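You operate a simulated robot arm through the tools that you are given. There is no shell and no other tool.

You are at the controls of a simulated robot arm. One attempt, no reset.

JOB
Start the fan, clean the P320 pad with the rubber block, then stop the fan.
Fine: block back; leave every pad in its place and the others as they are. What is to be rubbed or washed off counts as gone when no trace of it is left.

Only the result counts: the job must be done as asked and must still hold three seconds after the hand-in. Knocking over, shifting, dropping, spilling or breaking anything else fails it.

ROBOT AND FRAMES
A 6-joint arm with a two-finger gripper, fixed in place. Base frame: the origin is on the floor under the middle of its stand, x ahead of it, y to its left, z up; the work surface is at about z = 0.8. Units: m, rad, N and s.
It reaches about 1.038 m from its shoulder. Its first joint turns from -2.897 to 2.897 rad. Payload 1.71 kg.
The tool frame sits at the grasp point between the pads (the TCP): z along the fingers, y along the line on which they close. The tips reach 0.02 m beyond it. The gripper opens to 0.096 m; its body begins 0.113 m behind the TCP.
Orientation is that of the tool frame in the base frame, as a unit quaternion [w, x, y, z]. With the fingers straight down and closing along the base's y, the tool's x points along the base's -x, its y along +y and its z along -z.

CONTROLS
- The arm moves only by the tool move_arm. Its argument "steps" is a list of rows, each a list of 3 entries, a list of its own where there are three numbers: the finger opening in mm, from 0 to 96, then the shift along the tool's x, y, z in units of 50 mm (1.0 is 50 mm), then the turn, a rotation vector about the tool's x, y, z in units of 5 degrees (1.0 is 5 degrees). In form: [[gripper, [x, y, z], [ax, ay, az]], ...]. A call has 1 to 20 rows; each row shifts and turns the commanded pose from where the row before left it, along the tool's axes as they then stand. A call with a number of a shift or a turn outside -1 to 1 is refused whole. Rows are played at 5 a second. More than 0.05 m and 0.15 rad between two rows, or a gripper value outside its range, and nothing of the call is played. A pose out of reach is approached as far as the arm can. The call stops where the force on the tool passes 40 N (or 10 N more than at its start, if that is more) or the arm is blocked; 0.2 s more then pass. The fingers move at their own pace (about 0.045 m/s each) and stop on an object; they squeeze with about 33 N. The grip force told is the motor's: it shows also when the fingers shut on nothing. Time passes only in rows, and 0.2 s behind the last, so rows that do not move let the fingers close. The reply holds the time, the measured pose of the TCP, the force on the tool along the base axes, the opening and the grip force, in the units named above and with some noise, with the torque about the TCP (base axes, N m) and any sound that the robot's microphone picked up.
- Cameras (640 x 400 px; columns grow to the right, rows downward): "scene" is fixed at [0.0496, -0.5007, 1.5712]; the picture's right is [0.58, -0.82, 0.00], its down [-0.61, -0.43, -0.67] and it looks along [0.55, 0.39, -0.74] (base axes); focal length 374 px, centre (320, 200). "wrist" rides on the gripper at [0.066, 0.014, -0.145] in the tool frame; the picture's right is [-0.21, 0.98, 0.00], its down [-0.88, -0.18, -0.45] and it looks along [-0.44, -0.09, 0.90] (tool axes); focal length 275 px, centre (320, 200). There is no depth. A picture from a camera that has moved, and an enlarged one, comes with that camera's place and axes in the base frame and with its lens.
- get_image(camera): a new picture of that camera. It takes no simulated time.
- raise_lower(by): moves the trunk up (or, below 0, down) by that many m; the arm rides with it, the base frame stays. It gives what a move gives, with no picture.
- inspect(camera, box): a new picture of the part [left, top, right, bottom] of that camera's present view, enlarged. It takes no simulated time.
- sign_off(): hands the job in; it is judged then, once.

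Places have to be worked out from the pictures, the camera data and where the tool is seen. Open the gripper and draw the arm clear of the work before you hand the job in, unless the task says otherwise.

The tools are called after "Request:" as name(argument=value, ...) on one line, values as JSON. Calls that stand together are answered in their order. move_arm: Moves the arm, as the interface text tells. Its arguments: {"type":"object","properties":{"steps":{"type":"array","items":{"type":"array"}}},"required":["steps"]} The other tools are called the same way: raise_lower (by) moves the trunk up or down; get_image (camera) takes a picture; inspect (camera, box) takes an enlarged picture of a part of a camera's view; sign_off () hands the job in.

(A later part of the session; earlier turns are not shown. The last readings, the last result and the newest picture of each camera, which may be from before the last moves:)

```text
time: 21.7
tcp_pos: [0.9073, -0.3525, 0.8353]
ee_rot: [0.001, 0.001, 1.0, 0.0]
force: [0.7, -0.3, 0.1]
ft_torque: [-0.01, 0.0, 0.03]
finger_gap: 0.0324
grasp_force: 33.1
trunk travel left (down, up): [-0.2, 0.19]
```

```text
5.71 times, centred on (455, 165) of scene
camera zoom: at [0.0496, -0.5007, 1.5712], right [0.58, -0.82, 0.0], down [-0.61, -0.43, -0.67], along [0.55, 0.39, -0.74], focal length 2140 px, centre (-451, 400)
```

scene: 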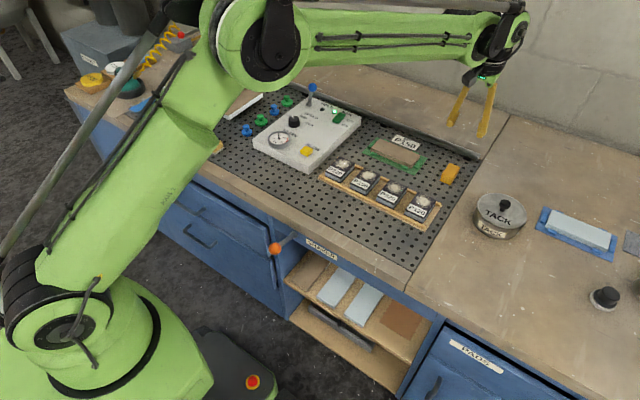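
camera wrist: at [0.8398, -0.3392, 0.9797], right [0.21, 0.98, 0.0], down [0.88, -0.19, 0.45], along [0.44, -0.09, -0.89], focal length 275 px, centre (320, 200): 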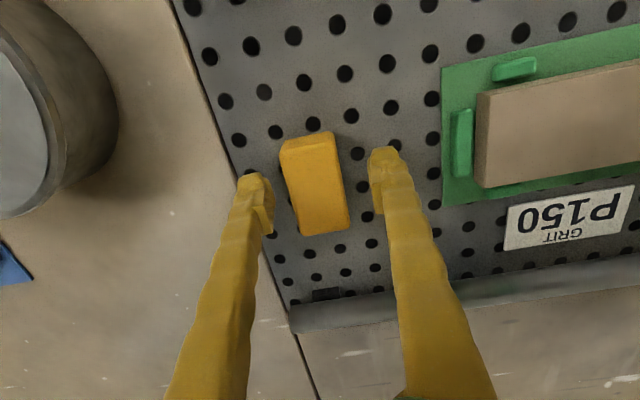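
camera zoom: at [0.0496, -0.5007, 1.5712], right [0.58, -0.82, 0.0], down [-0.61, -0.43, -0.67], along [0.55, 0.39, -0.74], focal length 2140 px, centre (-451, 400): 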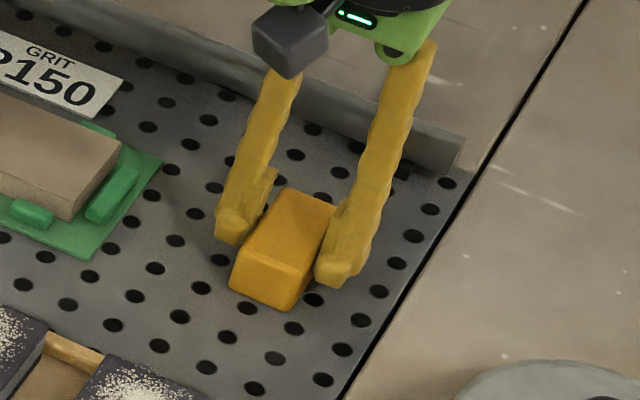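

Block is gripped (32 mm opening, 33 N). I note the grasp pose [0.907, −0.353, 0.835] for returning it, lift it straight up and move toward the rack for a precise top view.

Request:
move_arm(steps=[[0, [0, 0, -0.3], [0, 0, 0]], [0, [0, 0, -0.7], [0, 0, 0]], [0, [0, 0, -0.9], [0, 0, 0]], [0, [0, 0, -0.9], [0, 0, 0]], [0, [0.8, 0.4, 0], [0, 0, 0]], [0, [0.8, 0.4, 0], [0, 0, 0]], [0, [0.5, 0.2, 0], [0, 0, 0]], [0, [0, 0, 0], [0, 0, 0]], [0, [0, 0, 0], [0, 0, 0]]])

Request:
get_image(camera="wrist")

Request:
get_image(camera="scene")

```text
time: 23.7
tcp_pos: [0.8036, -0.3033, 0.9761]
ee_rot: [0.001, 0.001, 1.0, 0.0]
force: [-1.1, 0.0, -1.1]
ft_torque: [-0.02, 0.0, 0.0]
finger_gap: 0.0324
grasp_force: 33.3
trunk travel left (down, up): [-0.2, 0.19]
```

```text
taken
camera wrist: at [0.7366, -0.2898, 1.12], right [0.21, 0.98, 0.0], down [0.88, -0.19, 0.45], along [0.44, -0.09, -0.89], focal length 275 px, centre (320, 200)
```

wrist: 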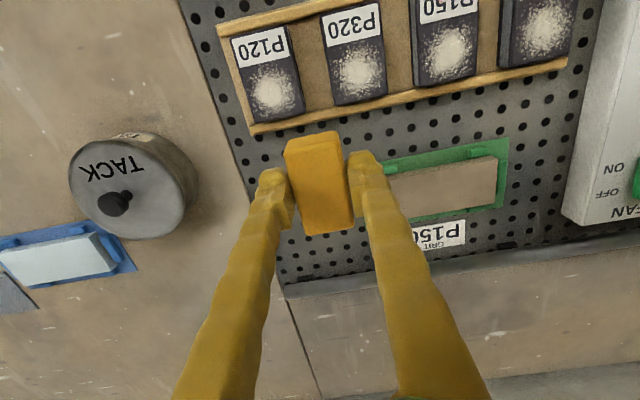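

```text
taken
```

scene: 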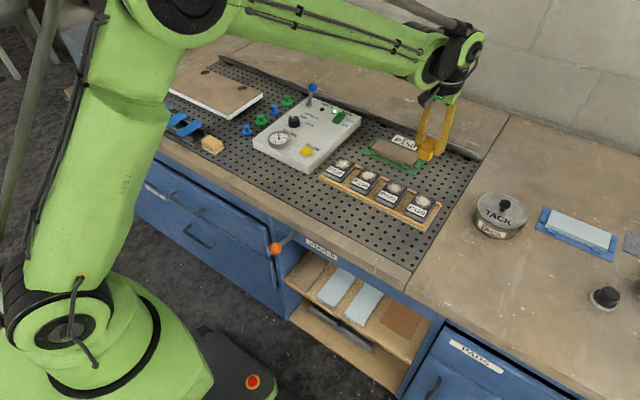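

Request:
inspect(camera="wrist", box=[220, 0, 420, 140])

Request:
inspect(camera="scene", box=[310, 145, 450, 235])

Request:
inspect(camera="scene", box=[400, 90, 480, 165])

```text
2.86 times, centred on (320, 70) of wrist
camera zoom: at [0.7366, -0.2898, 1.12], right [0.21, 0.98, 0.0], down [0.88, -0.19, 0.45], along [0.44, -0.09, -0.89], focal length 786 px, centre (320, 571)
```

zoom: 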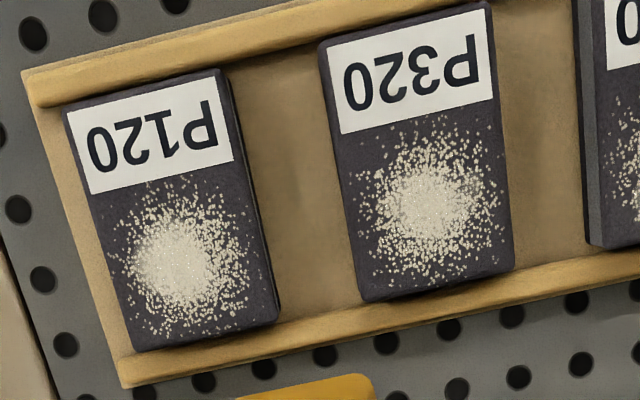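

```text
4.44 times, centred on (380, 190) of scene
camera zoom: at [0.0496, -0.5007, 1.5712], right [0.58, -0.82, 0.0], down [-0.61, -0.43, -0.67], along [0.55, 0.39, -0.74], focal length 1665 px, centre (53, 244)
```

zoom: 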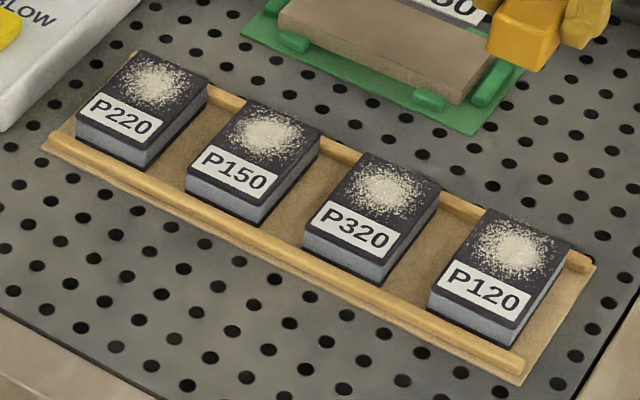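

```text
5.33 times, centred on (440, 128) of scene
camera zoom: at [0.0496, -0.5007, 1.5712], right [0.58, -0.82, 0.0], down [-0.61, -0.43, -0.67], along [0.55, 0.39, -0.74], focal length 1998 px, centre (-320, 587)
```

zoom: 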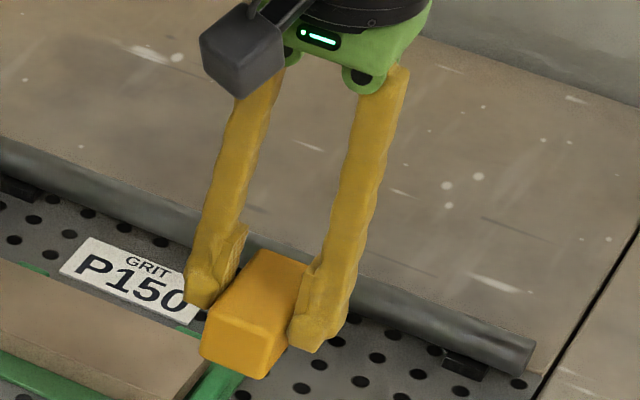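

P320 pad spans x≈0.701–0.777, y≈−0.282…−0.230, with dust from x≈0.724 on to the far edge. I move the block over the dusty part (centre lane) and descend to just above it.

Request:
move_arm(steps=[[0, [0.55, 0.47, 0], [0, 0, 0]], [0, [0.55, 0.47, 0], [0, 0, 0]], [0, [0, 0, 0.7], [0, 0, 0]], [0, [0, 0, 0.7], [0, 0, 0]], [0, [0, 0, 0.4], [0, 0, 0]], [0, [0, 0, 0], [0, 0, 0]], [0, [0, 0, 0], [0, 0, 0]]])

Request:
inspect(camera="scene", box=[330, 140, 450, 230])

Request:
get_image(camera="wrist")

```text
time: 25.3
tcp_pos: [0.7502, -0.255, 0.8864]
ee_rot: [0.001, 0.001, 1.0, 0.001]
force: [0.4, -0.7, 0.2]
ft_torque: [-0.03, -0.03, 0.01]
finger_gap: 0.0325
grasp_force: 33.3
trunk travel left (down, up): [-0.2, 0.19]
```

```text
4.44 times, centred on (390, 185) of scene
camera zoom: at [0.0496, -0.5007, 1.5712], right [0.58, -0.82, 0.0], down [-0.61, -0.43, -0.67], along [0.55, 0.39, -0.74], focal length 1665 px, centre (9, 267)
```

zoom: 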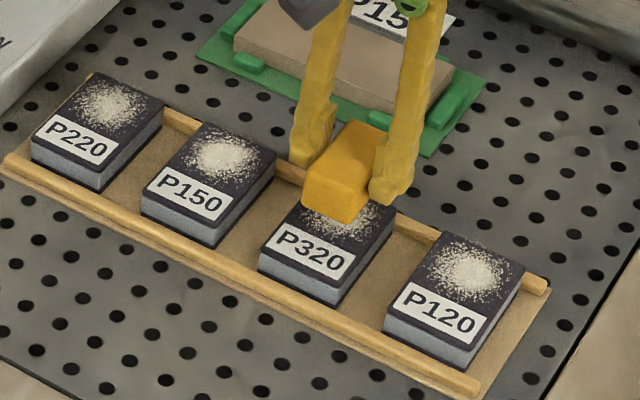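

```text
taken
camera wrist: at [0.6829, -0.242, 1.0306], right [0.21, 0.98, 0.0], down [0.88, -0.19, 0.45], along [0.44, -0.09, -0.89], focal length 275 px, centre (320, 200)
```

wrist: 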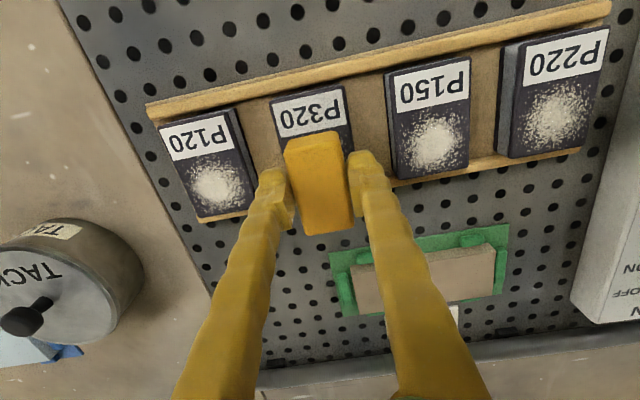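

The block hovers ~25 mm above the pad. I lower in small steps until contact.

Request:
move_arm(steps=[[0, [0, 0, 0.2], [0, 0, 0]], [0, [0, 0, 0.1], [0, 0, 0]], [0, [0, 0, 0.04], [0, 0, 0]], [0, [0, 0, 0], [0, 0, 0]]])

Request:
inspect(camera="scene", box=[350, 150, 430, 210])

```text
time: 26.3
tcp_pos: [0.7481, -0.2559, 0.8688]
ee_rot: [0.001, 0.001, 1.0, -0.001]
force: [0.2, -0.3, -0.8]
ft_torque: [0.0, 0.01, 0.0]
finger_gap: 0.0326
grasp_force: 33.4
trunk travel left (down, up): [-0.2, 0.19]
```

```text
6.67 times, centred on (390, 180) of scene
camera zoom: at [0.0496, -0.5007, 1.5712], right [0.58, -0.82, 0.0], down [-0.61, -0.43, -0.67], along [0.55, 0.39, -0.74], focal length 2497 px, centre (-147, 333)
```

zoom: 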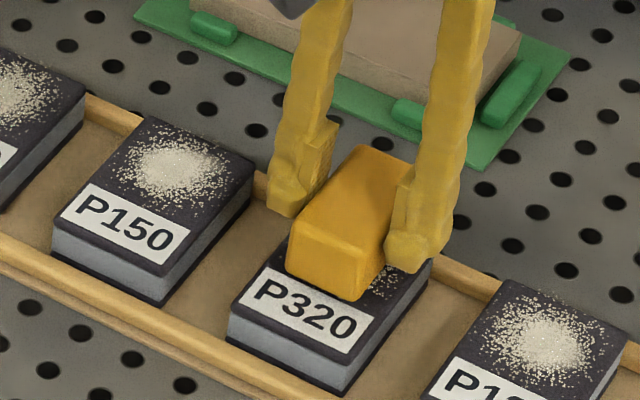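

Close to contact; I go on in 1 mm rows.

Request:
move_arm(steps=[[0, [0, 0, 0.03], [0, 0, 0]], [0, [0, 0, 0.03], [0, 0, 0]], [0, [0, 0, 0.02], [0, 0, 0]], [0, [0, 0, 0], [0, 0, 0]]])

```text
time: 27.3
tcp_pos: [0.7472, -0.2563, 0.8654]
ee_rot: [0.001, 0.0, 1.0, 0.001]
force: [0.2, -0.5, -0.4]
ft_torque: [0.0, -0.01, 0.0]
finger_gap: 0.0325
grasp_force: 33.7
trunk travel left (down, up): [-0.2, 0.19]
```

Request:
move_arm(steps=[[0, [0, 0, 0.02], [0, 0, 0]], [0, [0, 0, 0.02], [0, 0, 0]], [0, [0, 0, 0.02], [0, 0, 0]], [0, [0, 0, 0], [0, 0, 0]]])

```text
time: 28.4
tcp_pos: [0.7333, -0.2555, 0.8738]
ee_rot: [0.01, 0.001, 1.0, 0.001]
force: [-0.7, 0.4, -0.1]
ft_torque: [-0.05, -0.12, -0.02]
finger_gap: 0.0324
grasp_force: 33.4
trunk travel left (down, up): [-0.2, 0.19]
stopped in row 4: the force on the tool passed its limit at 41 N (the readings are from after the stop); the commanded pose is now the measured one
```

Contact is stiff: the limit was hit around z≈0.863 and the arm backed off. I check the scene before retrying with finer steps.

Request:
inspect(camera="scene", box=[330, 140, 450, 230])

Request:
get_image(camera="wrist")

```text
4.44 times, centred on (390, 185) of scene
camera zoom: at [0.0496, -0.5007, 1.5712], right [0.58, -0.82, 0.0], down [-0.61, -0.43, -0.67], along [0.55, 0.39, -0.74], focal length 1665 px, centre (9, 267)
```

zoom: 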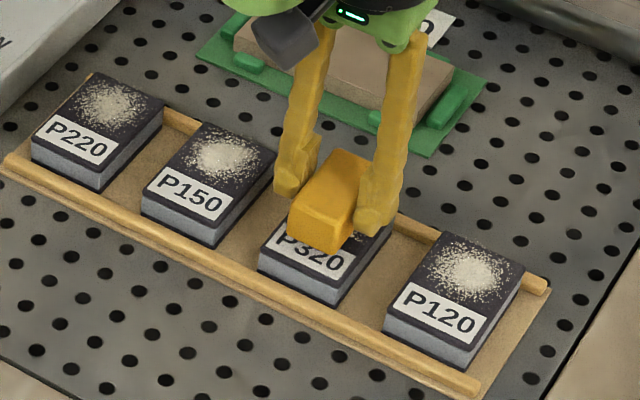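

```text
taken
camera wrist: at [0.6635, -0.2423, 1.0177], right [0.21, 0.98, 0.0], down [0.87, -0.19, 0.46], along [0.45, -0.09, -0.89], focal length 275 px, centre (320, 200)
```

wrist: 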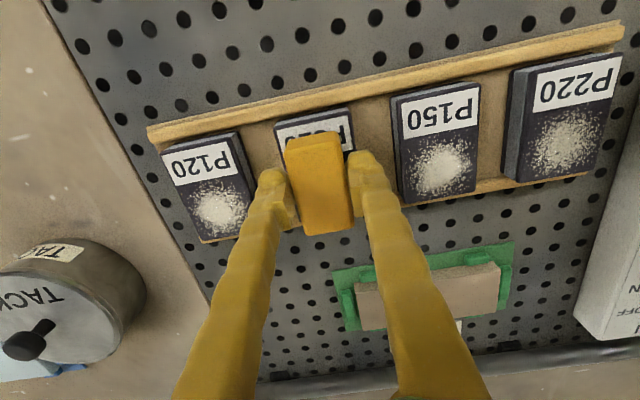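

The pad hasn't shifted. I level the tool, return over the dust, and approach with sub-millimetre steps.

Request:
move_arm(steps=[[0, [-0.3, 0, 0], [0, 0.23, 0]], [0, [0, 0, 0.1], [0, 0, 0]], [0, [0, 0, 0.05], [0, 0, 0]], [0, [0, 0, 0], [0, 0, 0]]])

```text
time: 29.4
tcp_pos: [0.7501, -0.2567, 0.8654]
ee_rot: [-0.002, 0.0, 1.0, 0.0]
force: [0.4, -0.4, -0.6]
ft_torque: [0.0, 0.01, 0.0]
finger_gap: 0.0327
grasp_force: 32.5
trunk travel left (down, up): [-0.2, 0.19]
```

Request:
move_arm(steps=[[0, [0, 0, 0.01], [0, 0, 0]], [0, [0, 0, 0.01], [0, 0, 0]], [0, [0, 0, 0], [0, 0, 0]]])

```text
time: 30.2
tcp_pos: [0.7499, -0.2558, 0.8634]
ee_rot: [-0.001, 0.001, 1.0, -0.001]
force: [-0.6, -0.5, 1.9]
ft_torque: [-0.01, -0.07, 0.01]
finger_gap: 0.0326
grasp_force: 32.8
trunk travel left (down, up): [-0.2, 0.19]
```

Force z starts rising (1.9 N); slightly further.

Request:
move_arm(steps=[[0, [0, 0, 0.01], [0, 0, 0]], [0, [0, 0, 0], [0, 0, 0]]])

```text
time: 30.8
tcp_pos: [0.7504, -0.2562, 0.8643]
ee_rot: [-0.001, 0.001, 1.0, 0.0]
force: [2.5, -0.2, 7.7]
ft_torque: [-0.01, -0.16, -0.02]
finger_gap: 0.0325
grasp_force: 33.3
trunk travel left (down, up): [-0.2, 0.19]
```

Contact at ~8 N. I rub along x (the rails hold the pad that way) with ±10 mm strokes.

Request:
move_arm(steps=[[0, [-0.12, 0, 0], [0, 0, 0]], [0, [-0.12, 0, 0], [0, 0, 0]], [0, [0.12, 0, 0], [0, 0, 0]], [0, [0.12, 0, 0], [0, 0, 0]], [0, [0.12, 0, 0], [0, 0, 0]], [0, [0.12, 0, 0], [0, 0, 0]], [0, [-0.12, 0, 0], [0, 0, 0]], [0, [-0.12, 0, 0], [0, 0, 0]]])

Request:
inspect(camera="scene", box=[330, 140, 450, 230])

```text
time: 32.6
tcp_pos: [0.749, -0.2564, 0.8644]
ee_rot: [-0.001, 0.0, 1.0, 0.001]
force: [-4.5, -0.9, 5.4]
ft_torque: [-0.02, 0.2, 0.0]
finger_gap: 0.0325
grasp_force: 32.5
trunk travel left (down, up): [-0.2, 0.19]
```

```text
4.44 times, centred on (390, 185) of scene
camera zoom: at [0.0496, -0.5007, 1.5712], right [0.58, -0.82, 0.0], down [-0.61, -0.43, -0.67], along [0.55, 0.39, -0.74], focal length 1665 px, centre (9, 267)
```

zoom: 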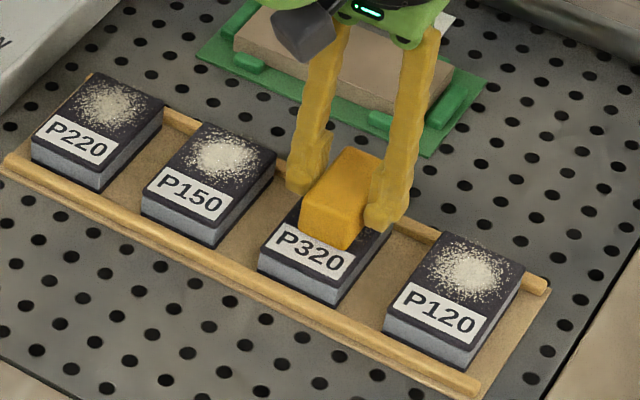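

Friction is ~4.5 N at ~5 N pressing, pad in place. A few more strokes, then I lift and check.

Request:
move_arm(steps=[[0, [-0.12, 0, 0.005], [0, 0, 0]], [0, [-0.12, 0, 0], [0, 0, 0]], [0, [0.12, 0, 0], [0, 0, 0]], [0, [0.12, 0, 0], [0, 0, 0]], [0, [0.12, 0, 0], [0, 0, 0]], [0, [0.12, 0, 0], [0, 0, 0]], [0, [-0.12, 0, 0], [0, 0, 0]], [0, [-0.12, 0, 0], [0, 0, 0]], [0, [-0.12, 0, 0], [0, 0, 0]], [0, [-0.12, 0, 0], [0, 0, 0]], [0, [0.12, 0, 0], [0, 0, 0]], [0, [0.12, 0, 0], [0, 0, 0]], [0, [0, 0, 0], [0, 0, 0]]])

Request:
move_arm(steps=[[0, [0, 0, -0.1], [0, 0, 0]], [0, [0, 0, -0.5], [0, 0, 0]], [0, [0, 0, -0.9], [0, 0, 0]], [0, [-0.7, 0, -0.5], [0, 0, 0]], [0, [-0.7, 0, 0], [0, 0, 0]], [0, [0, 0, 0], [0, 0, 0]], [0, [0, 0, 0], [0, 0, 0]]])

Request:
get_image(camera="wrist")

Request:
inspect(camera="scene", box=[330, 140, 450, 230])

```text
time: 35.4
tcp_pos: [0.7501, -0.2566, 0.8636]
ee_rot: [-0.001, 0.001, 1.0, 0.0]
force: [-0.5, -0.4, 0.4]
ft_torque: [0.01, -0.02, 0.0]
finger_gap: 0.0324
grasp_force: 32.8
trunk travel left (down, up): [-0.2, 0.19]
```

```text
time: 37.0
tcp_pos: [0.8174, -0.2572, 0.963]
ee_rot: [-0.001, 0.001, 1.0, 0.0]
force: [0.7, -1.1, -0.7]
ft_torque: [0.01, -0.01, -0.03]
finger_gap: 0.0325
grasp_force: 33.2
trunk travel left (down, up): [-0.2, 0.19]
```

```text
taken
camera wrist: at [0.7517, -0.2429, 1.1079], right [0.21, 0.98, 0.0], down [0.88, -0.19, 0.44], along [0.43, -0.09, -0.9], focal length 275 px, centre (320, 200)
```

wrist: 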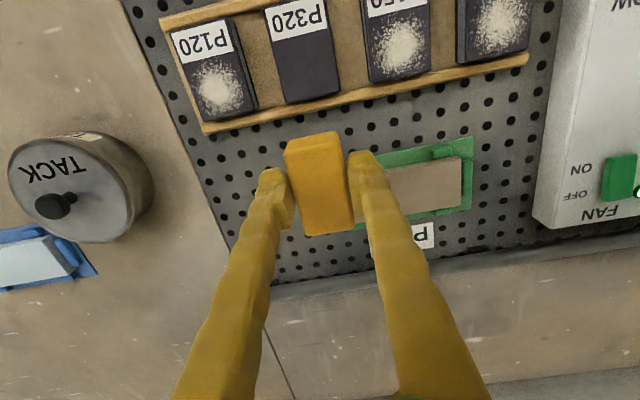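

```text
4.44 times, centred on (390, 185) of scene
camera zoom: at [0.0496, -0.5007, 1.5712], right [0.58, -0.82, 0.0], down [-0.61, -0.43, -0.67], along [0.55, 0.39, -0.74], focal length 1665 px, centre (9, 267)
```

zoom: 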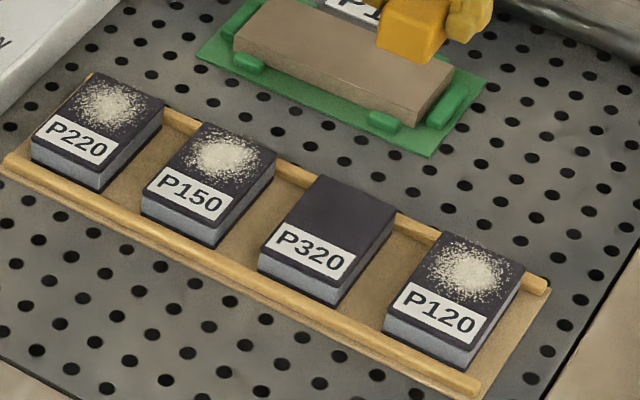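

The P320 pad looks clean already; I zoom in to be sure no trace is left.

Request:
inspect(camera="wrist", box=[255, 0, 355, 110])

Request:
inspect(camera="scene", box=[370, 170, 415, 215])

Request:
inspect(camera="wrist", box=[160, 0, 540, 140])

```text
3.64 times, centred on (305, 55) of wrist
camera zoom: at [0.7517, -0.2429, 1.1079], right [0.21, 0.98, 0.0], down [0.88, -0.19, 0.44], along [0.43, -0.09, -0.9], focal length 1001 px, centre (374, 727)
```

zoom: 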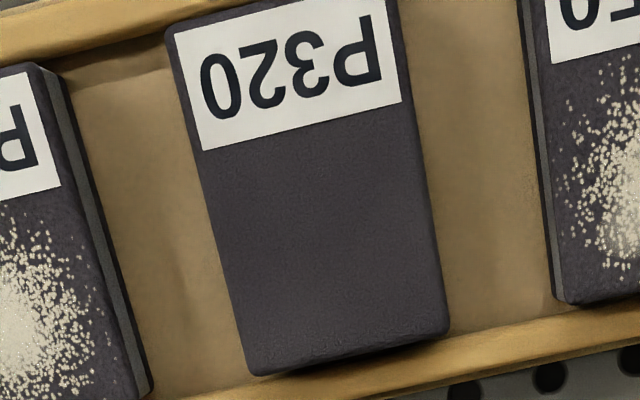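

```text
8.89 times, centred on (392, 192) of scene
camera zoom: at [0.0496, -0.5007, 1.5712], right [0.58, -0.82, 0.0], down [-0.61, -0.43, -0.67], along [0.55, 0.39, -0.74], focal length 3329 px, centre (-324, 267)
```

zoom: 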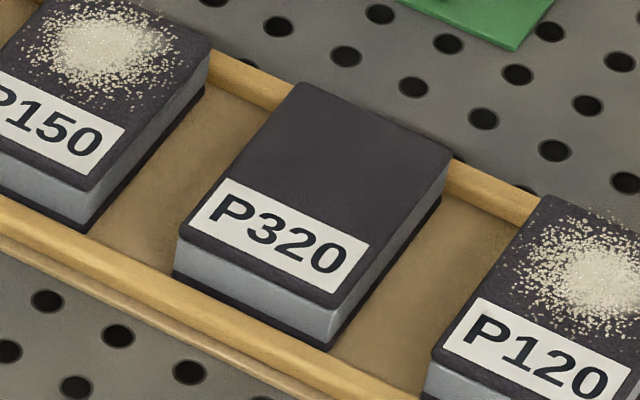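

```text
1.68 times, centred on (350, 70) of wrist
camera zoom: at [0.7517, -0.2429, 1.1079], right [0.21, 0.98, 0.0], down [0.88, -0.19, 0.44], along [0.43, -0.09, -0.9], focal length 464 px, centre (270, 419)
```

zoom: 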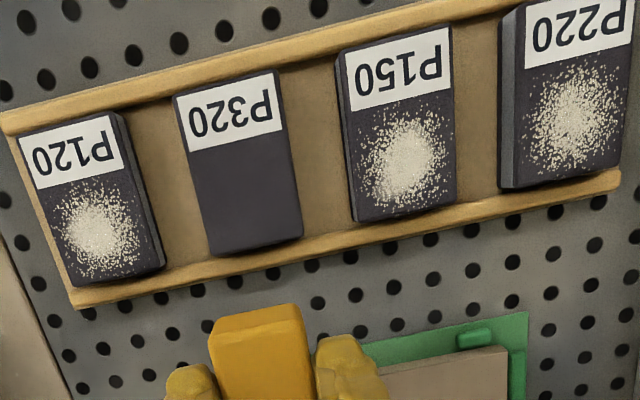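

Request:
inspect(camera="wrist", box=[270, 25, 340, 70])

Request:
inspect(camera="wrist", box=[272, 60, 342, 105])

```text
8.89 times, centred on (305, 48) of wrist
camera zoom: at [0.7517, -0.2429, 1.1079], right [0.21, 0.98, 0.0], down [0.88, -0.19, 0.44], along [0.43, -0.09, -0.9], focal length 2447 px, centre (453, 1556)
```

zoom: 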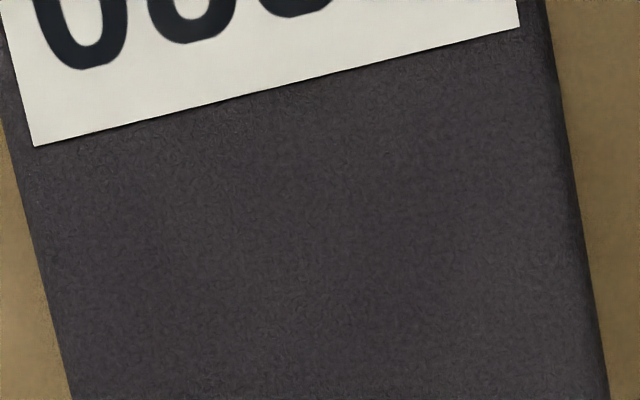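

```text
8.89 times, centred on (307, 82) of wrist
camera zoom: at [0.7517, -0.2429, 1.1079], right [0.21, 0.98, 0.0], down [0.88, -0.19, 0.44], along [0.43, -0.09, -0.9], focal length 2447 px, centre (436, 1244)
```

zoom: 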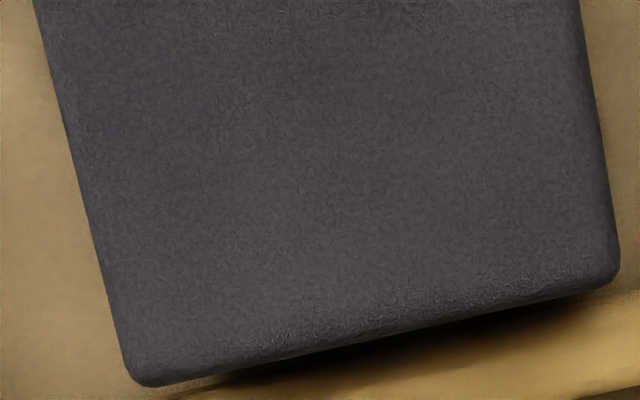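

No trace is left on P320, other pads unchanged. I carry the block back above its original spot [0.907, −0.353].

Request:
move_arm(steps=[[0, [-0.6, -0.64, 0], [0, 0, 0]], [0, [-0.6, -0.64, 0], [0, 0, 0]], [0, [-0.59, -0.64, 0], [0, 0, 0]], [0, [0, 0, 0], [0, 0, 0]], [0, [0, 0, 0], [0, 0, 0]]])

Request:
get_image(camera="wrist")

```text
time: 38.2
tcp_pos: [0.9121, -0.3535, 0.9637]
ee_rot: [-0.001, 0.001, 1.0, 0.001]
force: [-0.1, -0.1, -0.6]
ft_torque: [0.0, -0.03, 0.04]
finger_gap: 0.0323
grasp_force: 33.1
trunk travel left (down, up): [-0.2, 0.19]
```

```text
taken
camera wrist: at [0.846, -0.34, 1.1086], right [0.21, 0.98, 0.0], down [0.88, -0.19, 0.44], along [0.43, -0.09, -0.9], focal length 275 px, centre (320, 200)
```

wrist: 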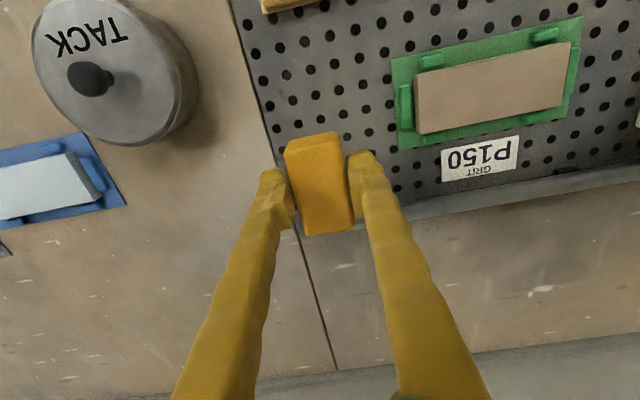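

Slightly too far ahead; I shift 5 mm back and descend to ~6 mm above the surface.

Request:
move_arm(steps=[[0, [0.1, 0, 0], [0, 0, 0]], [0, [0, 0, 0.8], [0, 0, 0]], [0, [0, 0, 0.8], [0, 0, 0]], [0, [0, 0, 0.6], [0, 0, 0]], [0, [0, 0, 0.2], [0, 0, 0]], [0, [0, 0, 0], [0, 0, 0]], [0, [0, 0, 0], [0, 0, 0]]])

Request:
inspect(camera="scene", box=[410, 130, 500, 200])

Request:
get_image(camera="wrist")

```text
time: 39.8
tcp_pos: [0.9053, -0.3526, 0.8424]
ee_rot: [-0.001, 0.001, 1.0, 0.0]
force: [-0.3, -0.3, 0.5]
ft_torque: [-0.02, 0.04, 0.02]
finger_gap: 0.0324
grasp_force: 33.3
trunk travel left (down, up): [-0.2, 0.19]
```

```text
5.71 times, centred on (455, 165) of scene
camera zoom: at [0.0496, -0.5007, 1.5712], right [0.58, -0.82, 0.0], down [-0.61, -0.43, -0.67], along [0.55, 0.39, -0.74], focal length 2140 px, centre (-451, 400)
```

zoom: 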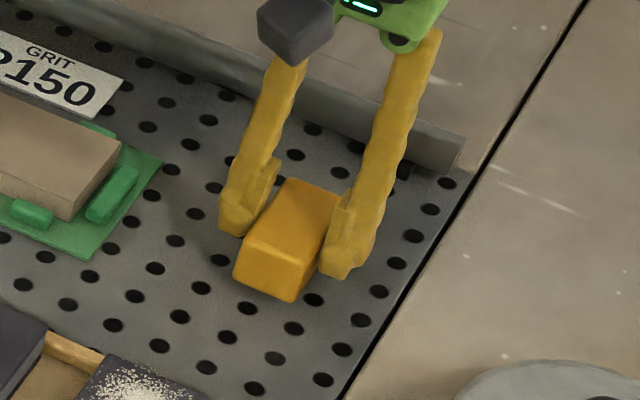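

```text
taken
camera wrist: at [0.8393, -0.3397, 0.9876], right [0.21, 0.98, 0.0], down [0.88, -0.19, 0.44], along [0.43, -0.09, -0.9], focal length 275 px, centre (320, 200)
```

wrist: 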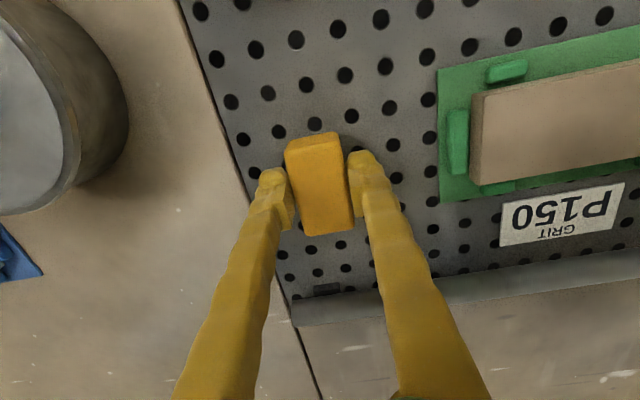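

Position matches the original. I lower the last millimetres in small steps.

Request:
move_arm(steps=[[0, [0, 0, 0.05], [0, 0, 0]], [0, [0, 0, 0.04], [0, 0, 0]], [0, [0, 0, 0.02], [0, 0, 0]], [0, [0, 0, 0], [0, 0, 0]]])

```text
time: 40.8
tcp_pos: [0.904, -0.3533, 0.8376]
ee_rot: [-0.003, 0.0, 1.0, 0.0]
force: [-0.5, -0.8, -0.1]
ft_torque: [-0.01, -0.01, -0.02]
finger_gap: 0.0326
grasp_force: 33.1
trunk travel left (down, up): [-0.2, 0.19]
```

Request:
move_arm(steps=[[0, [0, 0, 0.01], [0, 0, 0]], [0, [0, 0, 0.01], [0, 0, 0]], [0, [0, 0, 0], [0, 0, 0]]])

```text
time: 41.6
tcp_pos: [0.9048, -0.3513, 0.837]
ee_rot: [-0.001, 0.0, 1.0, 0.0]
force: [-0.4, 0.6, 0.1]
ft_torque: [0.03, -0.02, 0.0]
finger_gap: 0.0324
grasp_force: 32.7
trunk travel left (down, up): [-0.2, 0.19]
```

No contact yet; two more half-millimetre steps.

Request:
move_arm(steps=[[0, [0, 0, 0.01], [0, 0, 0]], [0, [0, 0, 0.01], [0, 0, 0]], [0, [0, 0, 0], [0, 0, 0]]])

```text
time: 42.4
tcp_pos: [0.9039, -0.3511, 0.8352]
ee_rot: [-0.002, 0.002, 1.0, 0.0]
force: [0.2, -0.4, -0.9]
ft_torque: [0.0, 0.0, 0.01]
finger_gap: 0.0326
grasp_force: 33.2
trunk travel left (down, up): [-0.2, 0.19]
```

Request:
move_arm(steps=[[0, [0, 0, 0.01], [0, 0, 0]], [0, [0, 0, 0], [0, 0, 0]]])

Request:
inspect(camera="scene", box=[425, 150, 485, 195])

```text
time: 43.0
tcp_pos: [0.9049, -0.3515, 0.8351]
ee_rot: [-0.002, 0.0, 1.0, 0.001]
force: [-0.7, -0.7, -0.8]
ft_torque: [0.02, 0.0, 0.02]
finger_gap: 0.0326
grasp_force: 32.9
trunk travel left (down, up): [-0.2, 0.19]
```

```text
8.89 times, centred on (455, 172) of scene
camera zoom: at [0.0496, -0.5007, 1.5712], right [0.58, -0.82, 0.0], down [-0.61, -0.43, -0.67], along [0.55, 0.39, -0.74], focal length 3329 px, centre (-880, 444)
```

zoom: 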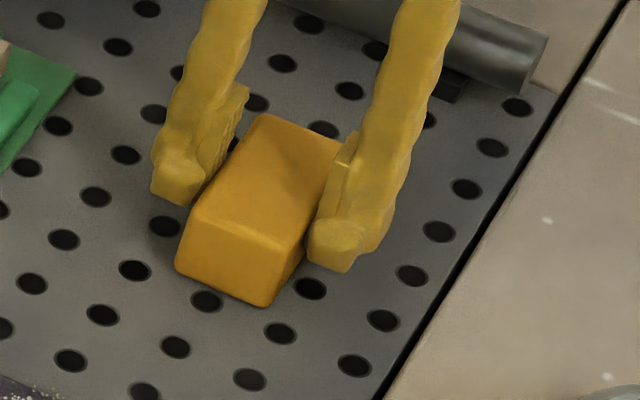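

The block is ~3 mm off in +y relative to its original picture; I correct that while still unloaded, then continue down.

Request:
move_arm(steps=[[0, [0, -0.06, 0], [0, 0, 0]], [0, [0, 0, 0.01], [0, 0, 0]], [0, [0, 0, 0], [0, 0, 0]]])

```text
time: 43.8
tcp_pos: [0.9042, -0.3552, 0.8343]
ee_rot: [0.0, 0.001, 1.0, 0.0]
force: [0.0, 0.0, 0.6]
ft_torque: [0.04, -0.06, 0.0]
finger_gap: 0.0325
grasp_force: 33.4
trunk travel left (down, up): [-0.2, 0.19]
```

Request:
move_arm(steps=[[0, [0, 0, 0.01], [0, 0, 0]], [0, [0, 0, 0], [0, 0, 0]]])

```text
time: 44.4
tcp_pos: [0.9044, -0.3555, 0.8358]
ee_rot: [-0.001, 0.001, 1.0, 0.001]
force: [1.1, 0.5, 5.9]
ft_torque: [0.0, -0.04, 0.01]
finger_gap: 0.0326
grasp_force: 32.8
trunk travel left (down, up): [-0.2, 0.19]
```

Contact (5.9 N): the block is on the board. I release by opening to 60 mm and then rise straight up.

Request:
move_arm(steps=[[60, [0, 0, 0], [0, 0, 0]], [60, [0, 0, 0], [0, 0, 0]], [60, [0, 0, 0], [0, 0, 0]], [60, [0, 0, -0.3], [0, 0, 0]], [60, [0, 0, -0.9], [0, 0, 0]], [60, [0, 0, -0.9], [0, 0, 0]], [60, [0, 0, -0.9], [0, 0, 0]], [60, [0, 0, 0], [0, 0, 0]]])

Request:
inspect(camera="scene", box=[425, 150, 485, 195])

Request:
get_image(camera="wrist")

```text
time: 46.2
tcp_pos: [0.905, -0.3569, 0.9849]
ee_rot: [0.0, 0.001, 1.0, 0.0]
force: [-0.1, -0.2, 0.8]
ft_torque: [-0.02, -0.07, -0.01]
finger_gap: 0.06
grasp_force: 0.2
trunk travel left (down, up): [-0.2, 0.19]
```

```text
8.89 times, centred on (455, 172) of scene
camera zoom: at [0.0496, -0.5007, 1.5712], right [0.58, -0.82, 0.0], down [-0.61, -0.43, -0.67], along [0.55, 0.39, -0.74], focal length 3329 px, centre (-880, 444)
```

zoom: 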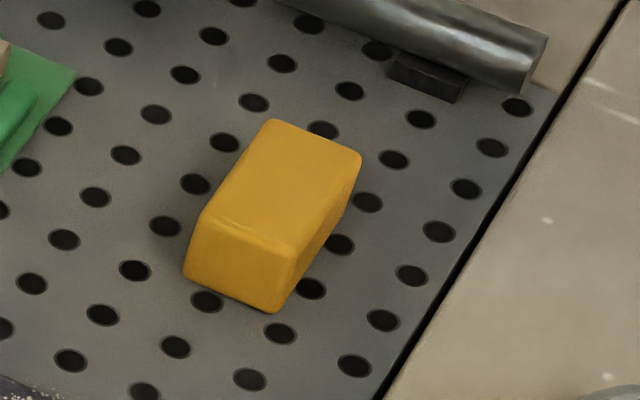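

```text
taken
camera wrist: at [0.8382, -0.3426, 1.1308], right [0.21, 0.98, 0.0], down [0.88, -0.19, 0.44], along [0.43, -0.09, -0.9], focal length 275 px, centre (320, 200)
```

wrist: 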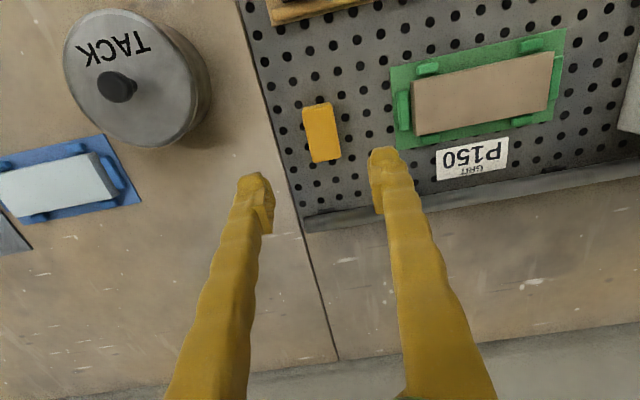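

The block is back at its spot (within ~1–2 mm). Now I close the fingers and move over the OFF half of the fan rocker (x≈0.931, y≈0.037).

Request:
move_arm(steps=[[60, [0, 0, -0.4], [0, 0, 0]], [0, [-0.06, 0.98, 0], [0, 0, 0]], [0, [-0.06, 0.98, 0], [0, 0, 0]], [0, [-0.06, 0.98, 0], [0, 0, 0]], [0, [-0.06, 0.98, 0], [0, 0, 0]], [0, [-0.06, 0.98, 0], [0, 0, 0]], [0, [-0.06, 0.98, 0], [0, 0, 0]], [0, [-0.06, 0.98, 0], [0, 0, 0]], [0, [-0.06, 0.98, 0], [0, 0, 0]], [0, [0, 0, 0], [0, 0, 0]], [0, [0, 0, 0], [0, 0, 0]]])

Request:
get_image(camera="wrist")

Request:
inspect(camera="scene", box=[285, 60, 385, 135])

```text
time: 48.6
tcp_pos: [0.9306, 0.0378, 1.0044]
ee_rot: [-0.002, 0.001, 1.0, 0.0]
force: [0.9, 0.4, 0.4]
ft_torque: [0.0, 0.0, -0.02]
finger_gap: 0.0
grasp_force: 29.1
trunk travel left (down, up): [-0.2, 0.19]
```

```text
taken
camera wrist: at [0.8647, 0.0514, 1.149], right [0.21, 0.98, 0.0], down [0.88, -0.19, 0.44], along [0.43, -0.09, -0.9], focal length 275 px, centre (320, 200)
```

wrist: 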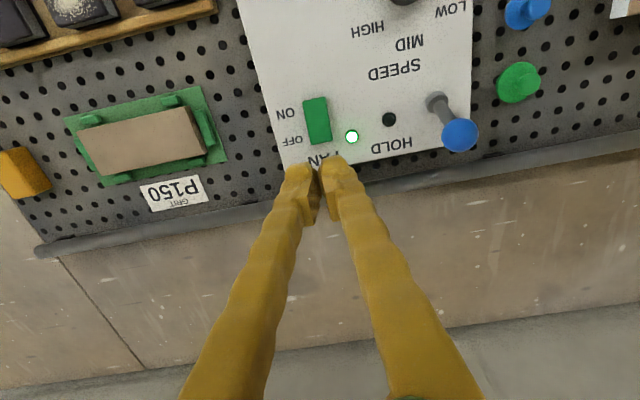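

```text
5.33 times, centred on (335, 98) of scene
camera zoom: at [0.0496, -0.5007, 1.5712], right [0.58, -0.82, 0.0], down [-0.61, -0.43, -0.67], along [0.55, 0.39, -0.74], focal length 1998 px, centre (240, 747)
```

zoom: 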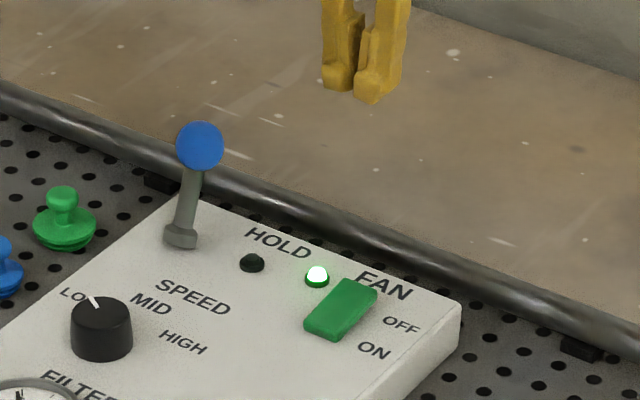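

The rocker spans x≈0.896–0.940; the gripper is above its OFF half. I descend to just above it.

Request:
move_arm(steps=[[0, [0, 0, 0.8], [0, 0, 0]], [0, [0, 0, 0.8], [0, 0, 0]], [0, [0, 0, 0.6], [0, 0, 0]], [0, [0, 0, 0.2], [0, 0, 0]], [0, [0, 0, 0], [0, 0, 0]], [0, [0, 0, 0], [0, 0, 0]]])

Request:
inspect(camera="scene", box=[305, 80, 365, 125])

Request:
inspect(camera="wrist", box=[240, 110, 400, 230])

```text
time: 50.0
tcp_pos: [0.9286, 0.037, 0.8842]
ee_rot: [-0.002, 0.001, 1.0, 0.0]
force: [-0.4, -1.0, 0.4]
ft_torque: [-0.01, 0.01, -0.03]
finger_gap: 0.0
grasp_force: 30.0
trunk travel left (down, up): [-0.2, 0.19]
```

```text
8.89 times, centred on (335, 102) of scene
camera zoom: at [0.0496, -0.5007, 1.5712], right [0.58, -0.82, 0.0], down [-0.61, -0.43, -0.67], along [0.55, 0.39, -0.74], focal length 3329 px, centre (187, 1067)
```

zoom: 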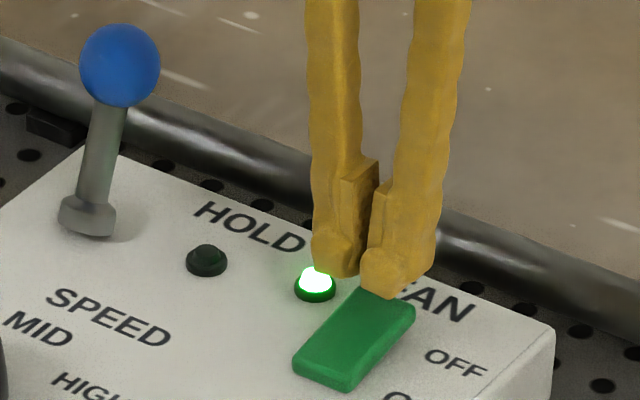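

```text
3.33 times, centred on (320, 170) of wrist
camera zoom: at [0.8635, 0.051, 1.0299], right [0.21, 0.98, 0.0], down [0.88, -0.19, 0.44], along [0.43, -0.09, -0.9], focal length 918 px, centre (320, 300)
```

zoom: 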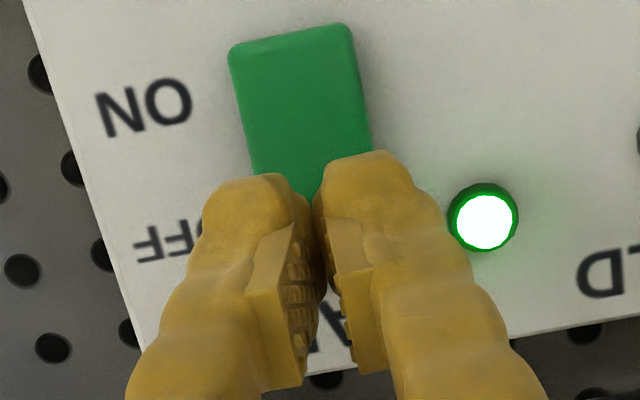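

Clear of the lamp and over the OFF half. I press down with small steps, checking the lamp.

Request:
move_arm(steps=[[0, [0, 0, 0.06], [0, 0, 0]], [0, [0, 0, 0.06], [0, 0, 0]], [0, [0, 0, 0.04], [0, 0, 0]], [0, [0, 0, 0.04], [0, 0, 0]], [0, [0, 0, 0], [0, 0, 0]]])

Request:
inspect(camera="scene", box=[305, 80, 365, 125])

```text
time: 51.2
tcp_pos: [0.929, 0.0362, 0.8738]
ee_rot: [-0.001, 0.001, 1.0, 0.0]
force: [0.2, -0.3, 0.1]
ft_torque: [0.04, 0.05, -0.01]
finger_gap: 0.0
grasp_force: 29.0
trunk travel left (down, up): [-0.2, 0.19]
```

```text
8.89 times, centred on (335, 102) of scene
camera zoom: at [0.0496, -0.5007, 1.5712], right [0.58, -0.82, 0.0], down [-0.61, -0.43, -0.67], along [0.55, 0.39, -0.74], focal length 3329 px, centre (187, 1067)
```

zoom: 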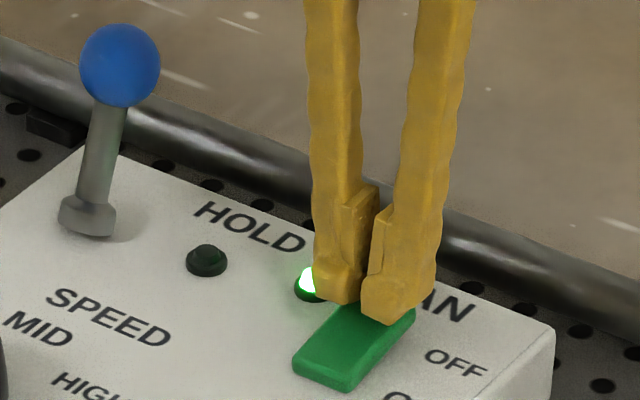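

Request:
move_arm(steps=[[0, [0, 0, 0.04], [0, 0, 0]], [0, [0, 0, 0.03], [0, 0, 0]], [0, [0, 0, 0.02], [0, 0, 0]], [0, [0, 0, 0], [0, 0, 0]]])

Request:
inspect(camera="scene", box=[305, 80, 365, 125])

```text
time: 52.2
tcp_pos: [0.9283, 0.0357, 0.8702]
ee_rot: [-0.002, 0.0, 1.0, 0.0]
force: [-0.5, 0.1, -0.2]
ft_torque: [-0.02, -0.01, -0.03]
finger_gap: 0.0001
grasp_force: 29.8
trunk travel left (down, up): [-0.2, 0.19]
```

```text
8.89 times, centred on (335, 102) of scene
camera zoom: at [0.0496, -0.5007, 1.5712], right [0.58, -0.82, 0.0], down [-0.61, -0.43, -0.67], along [0.55, 0.39, -0.74], focal length 3329 px, centre (187, 1067)
```

zoom: 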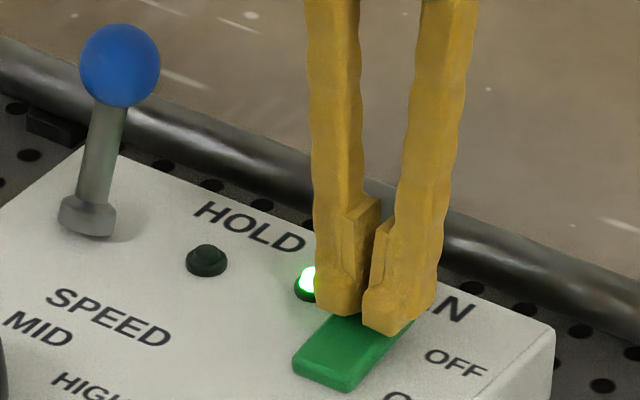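

Still lit and no contact; I continue in 1 mm rows.

Request:
move_arm(steps=[[0, [0, 0, 0.02], [0, 0, 0]], [0, [0, 0, 0.02], [0, 0, 0]], [0, [0, 0, 0], [0, 0, 0]]])

Request:
inspect(camera="scene", box=[305, 80, 365, 125])

```text
time: 53.0
tcp_pos: [0.9286, 0.0358, 0.8667]
ee_rot: [-0.001, 0.001, 1.0, 0.0]
force: [-0.7, 0.7, 0.6]
ft_torque: [-0.05, 0.02, -0.01]
finger_gap: 0.0001
grasp_force: 29.4
trunk travel left (down, up): [-0.2, 0.19]
```

```text
8.89 times, centred on (335, 102) of scene
camera zoom: at [0.0496, -0.5007, 1.5712], right [0.58, -0.82, 0.0], down [-0.61, -0.43, -0.67], along [0.55, 0.39, -0.74], focal length 3329 px, centre (187, 1067)
```

zoom: 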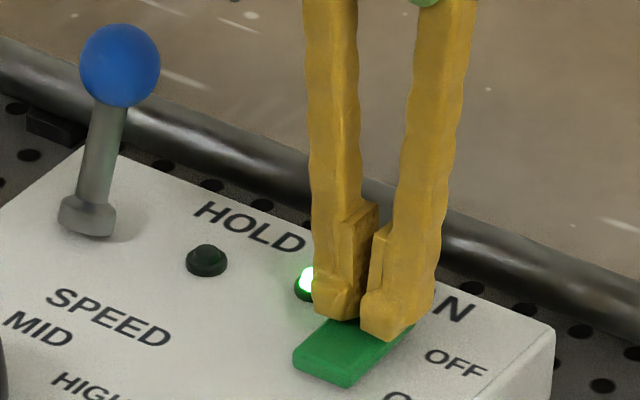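

Request:
move_arm(steps=[[0, [0, 0, 0.02], [0, 0, 0]], [0, [0, 0, 0.02], [0, 0, 0]]])

Request:
inspect(camera="scene", box=[305, 80, 365, 125])

```text
time: 53.6
tcp_pos: [0.9294, 0.0375, 0.8668]
ee_rot: [-0.001, -0.001, 1.0, 0.0]
force: [9.5, 3.3, 18.8]
ft_torque: [0.04, -0.08, 0.0]
finger_gap: 0.0059
grasp_force: 29.4
trunk travel left (down, up): [-0.2, 0.19]
```

```text
8.89 times, centred on (335, 102) of scene
camera zoom: at [0.0496, -0.5007, 1.5712], right [0.58, -0.82, 0.0], down [-0.61, -0.43, -0.67], along [0.55, 0.39, -0.74], focal length 3329 px, centre (187, 1067)
```

zoom: 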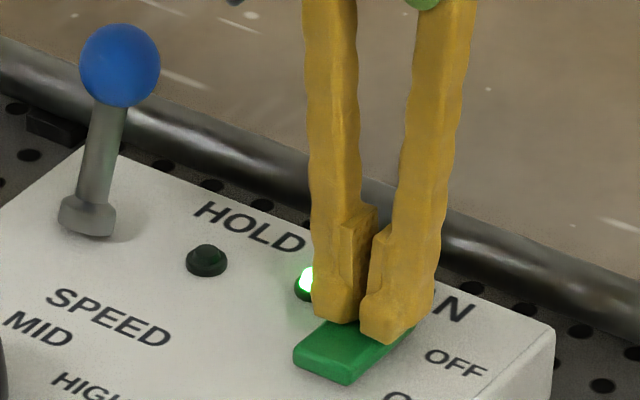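

Force 19 N, lamp still on; slightly further in half-millimetre steps.

Request:
move_arm(steps=[[0, [0, 0, 0.01], [0, 0, 0]], [0, [0, 0, 0], [0, 0, 0]]])

Request:
inspect(camera="scene", box=[305, 80, 365, 125])

```text
time: 54.2
tcp_pos: [0.9288, 0.0363, 0.8661]
ee_rot: [-0.001, 0.001, 1.0, 0.0]
force: [13.2, 3.2, 26.9]
ft_torque: [0.05, -0.05, 0.0]
finger_gap: 0.006
grasp_force: 29.6
trunk travel left (down, up): [-0.2, 0.19]
```

```text
8.89 times, centred on (335, 102) of scene
camera zoom: at [0.0496, -0.5007, 1.5712], right [0.58, -0.82, 0.0], down [-0.61, -0.43, -0.67], along [0.55, 0.39, -0.74], focal length 3329 px, centre (187, 1067)
```

zoom: 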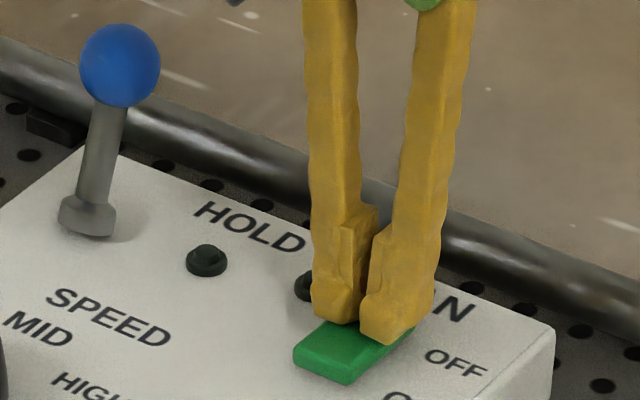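

The lamp went out – the fan is off. I lift straight up and check that it stays off.

Request:
move_arm(steps=[[0, [0, 0, -0.1], [0, 0, 0]], [0, [0, 0, -0.4], [0, 0, 0]], [0, [0, 0, -0.9], [0, 0, 0]], [0, [0, 0, -0.9], [0, 0, 0]], [0, [0, 0, -0.9], [0, 0, 0]], [0, [0, 0, 0], [0, 0, 0]]])

Request:
inspect(camera="scene", box=[240, 70, 370, 175])

Request:
get_image(camera="wrist")

```text
time: 55.6
tcp_pos: [0.9309, 0.0347, 1.0268]
ee_rot: [-0.001, 0.001, 1.0, 0.0]
force: [0.2, 0.6, 0.1]
ft_torque: [0.0, 0.01, 0.02]
finger_gap: 0.0
grasp_force: 28.8
trunk travel left (down, up): [-0.2, 0.19]
```

```text
3.81 times, centred on (305, 122) of scene
camera zoom: at [0.0496, -0.5007, 1.5712], right [0.58, -0.82, 0.0], down [-0.61, -0.43, -0.67], along [0.55, 0.39, -0.74], focal length 1427 px, centre (377, 495)
```

zoom: 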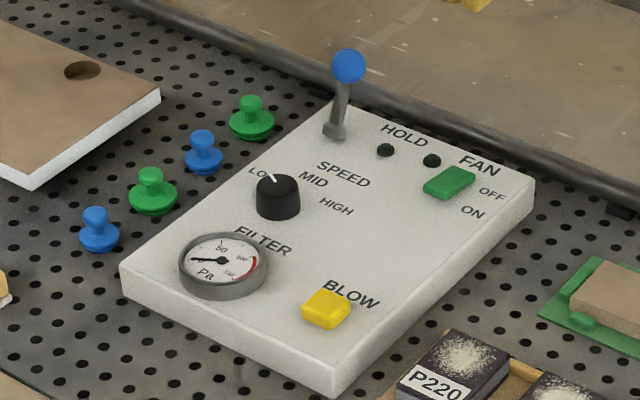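

```text
taken
camera wrist: at [0.8648, 0.0484, 1.1702], right [0.21, 0.98, 0.0], down [0.88, -0.19, 0.44], along [0.43, -0.09, -0.9], focal length 275 px, centre (320, 200)
```

wrist: 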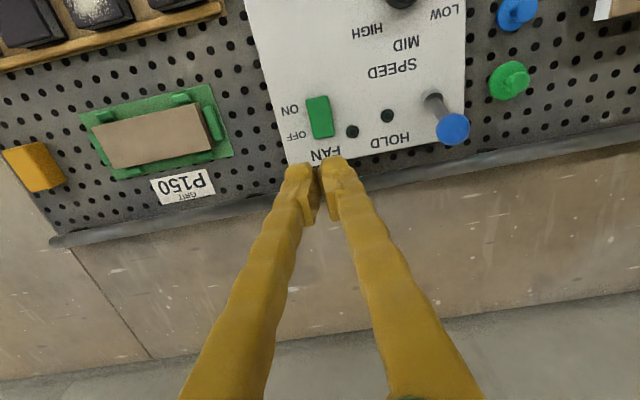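

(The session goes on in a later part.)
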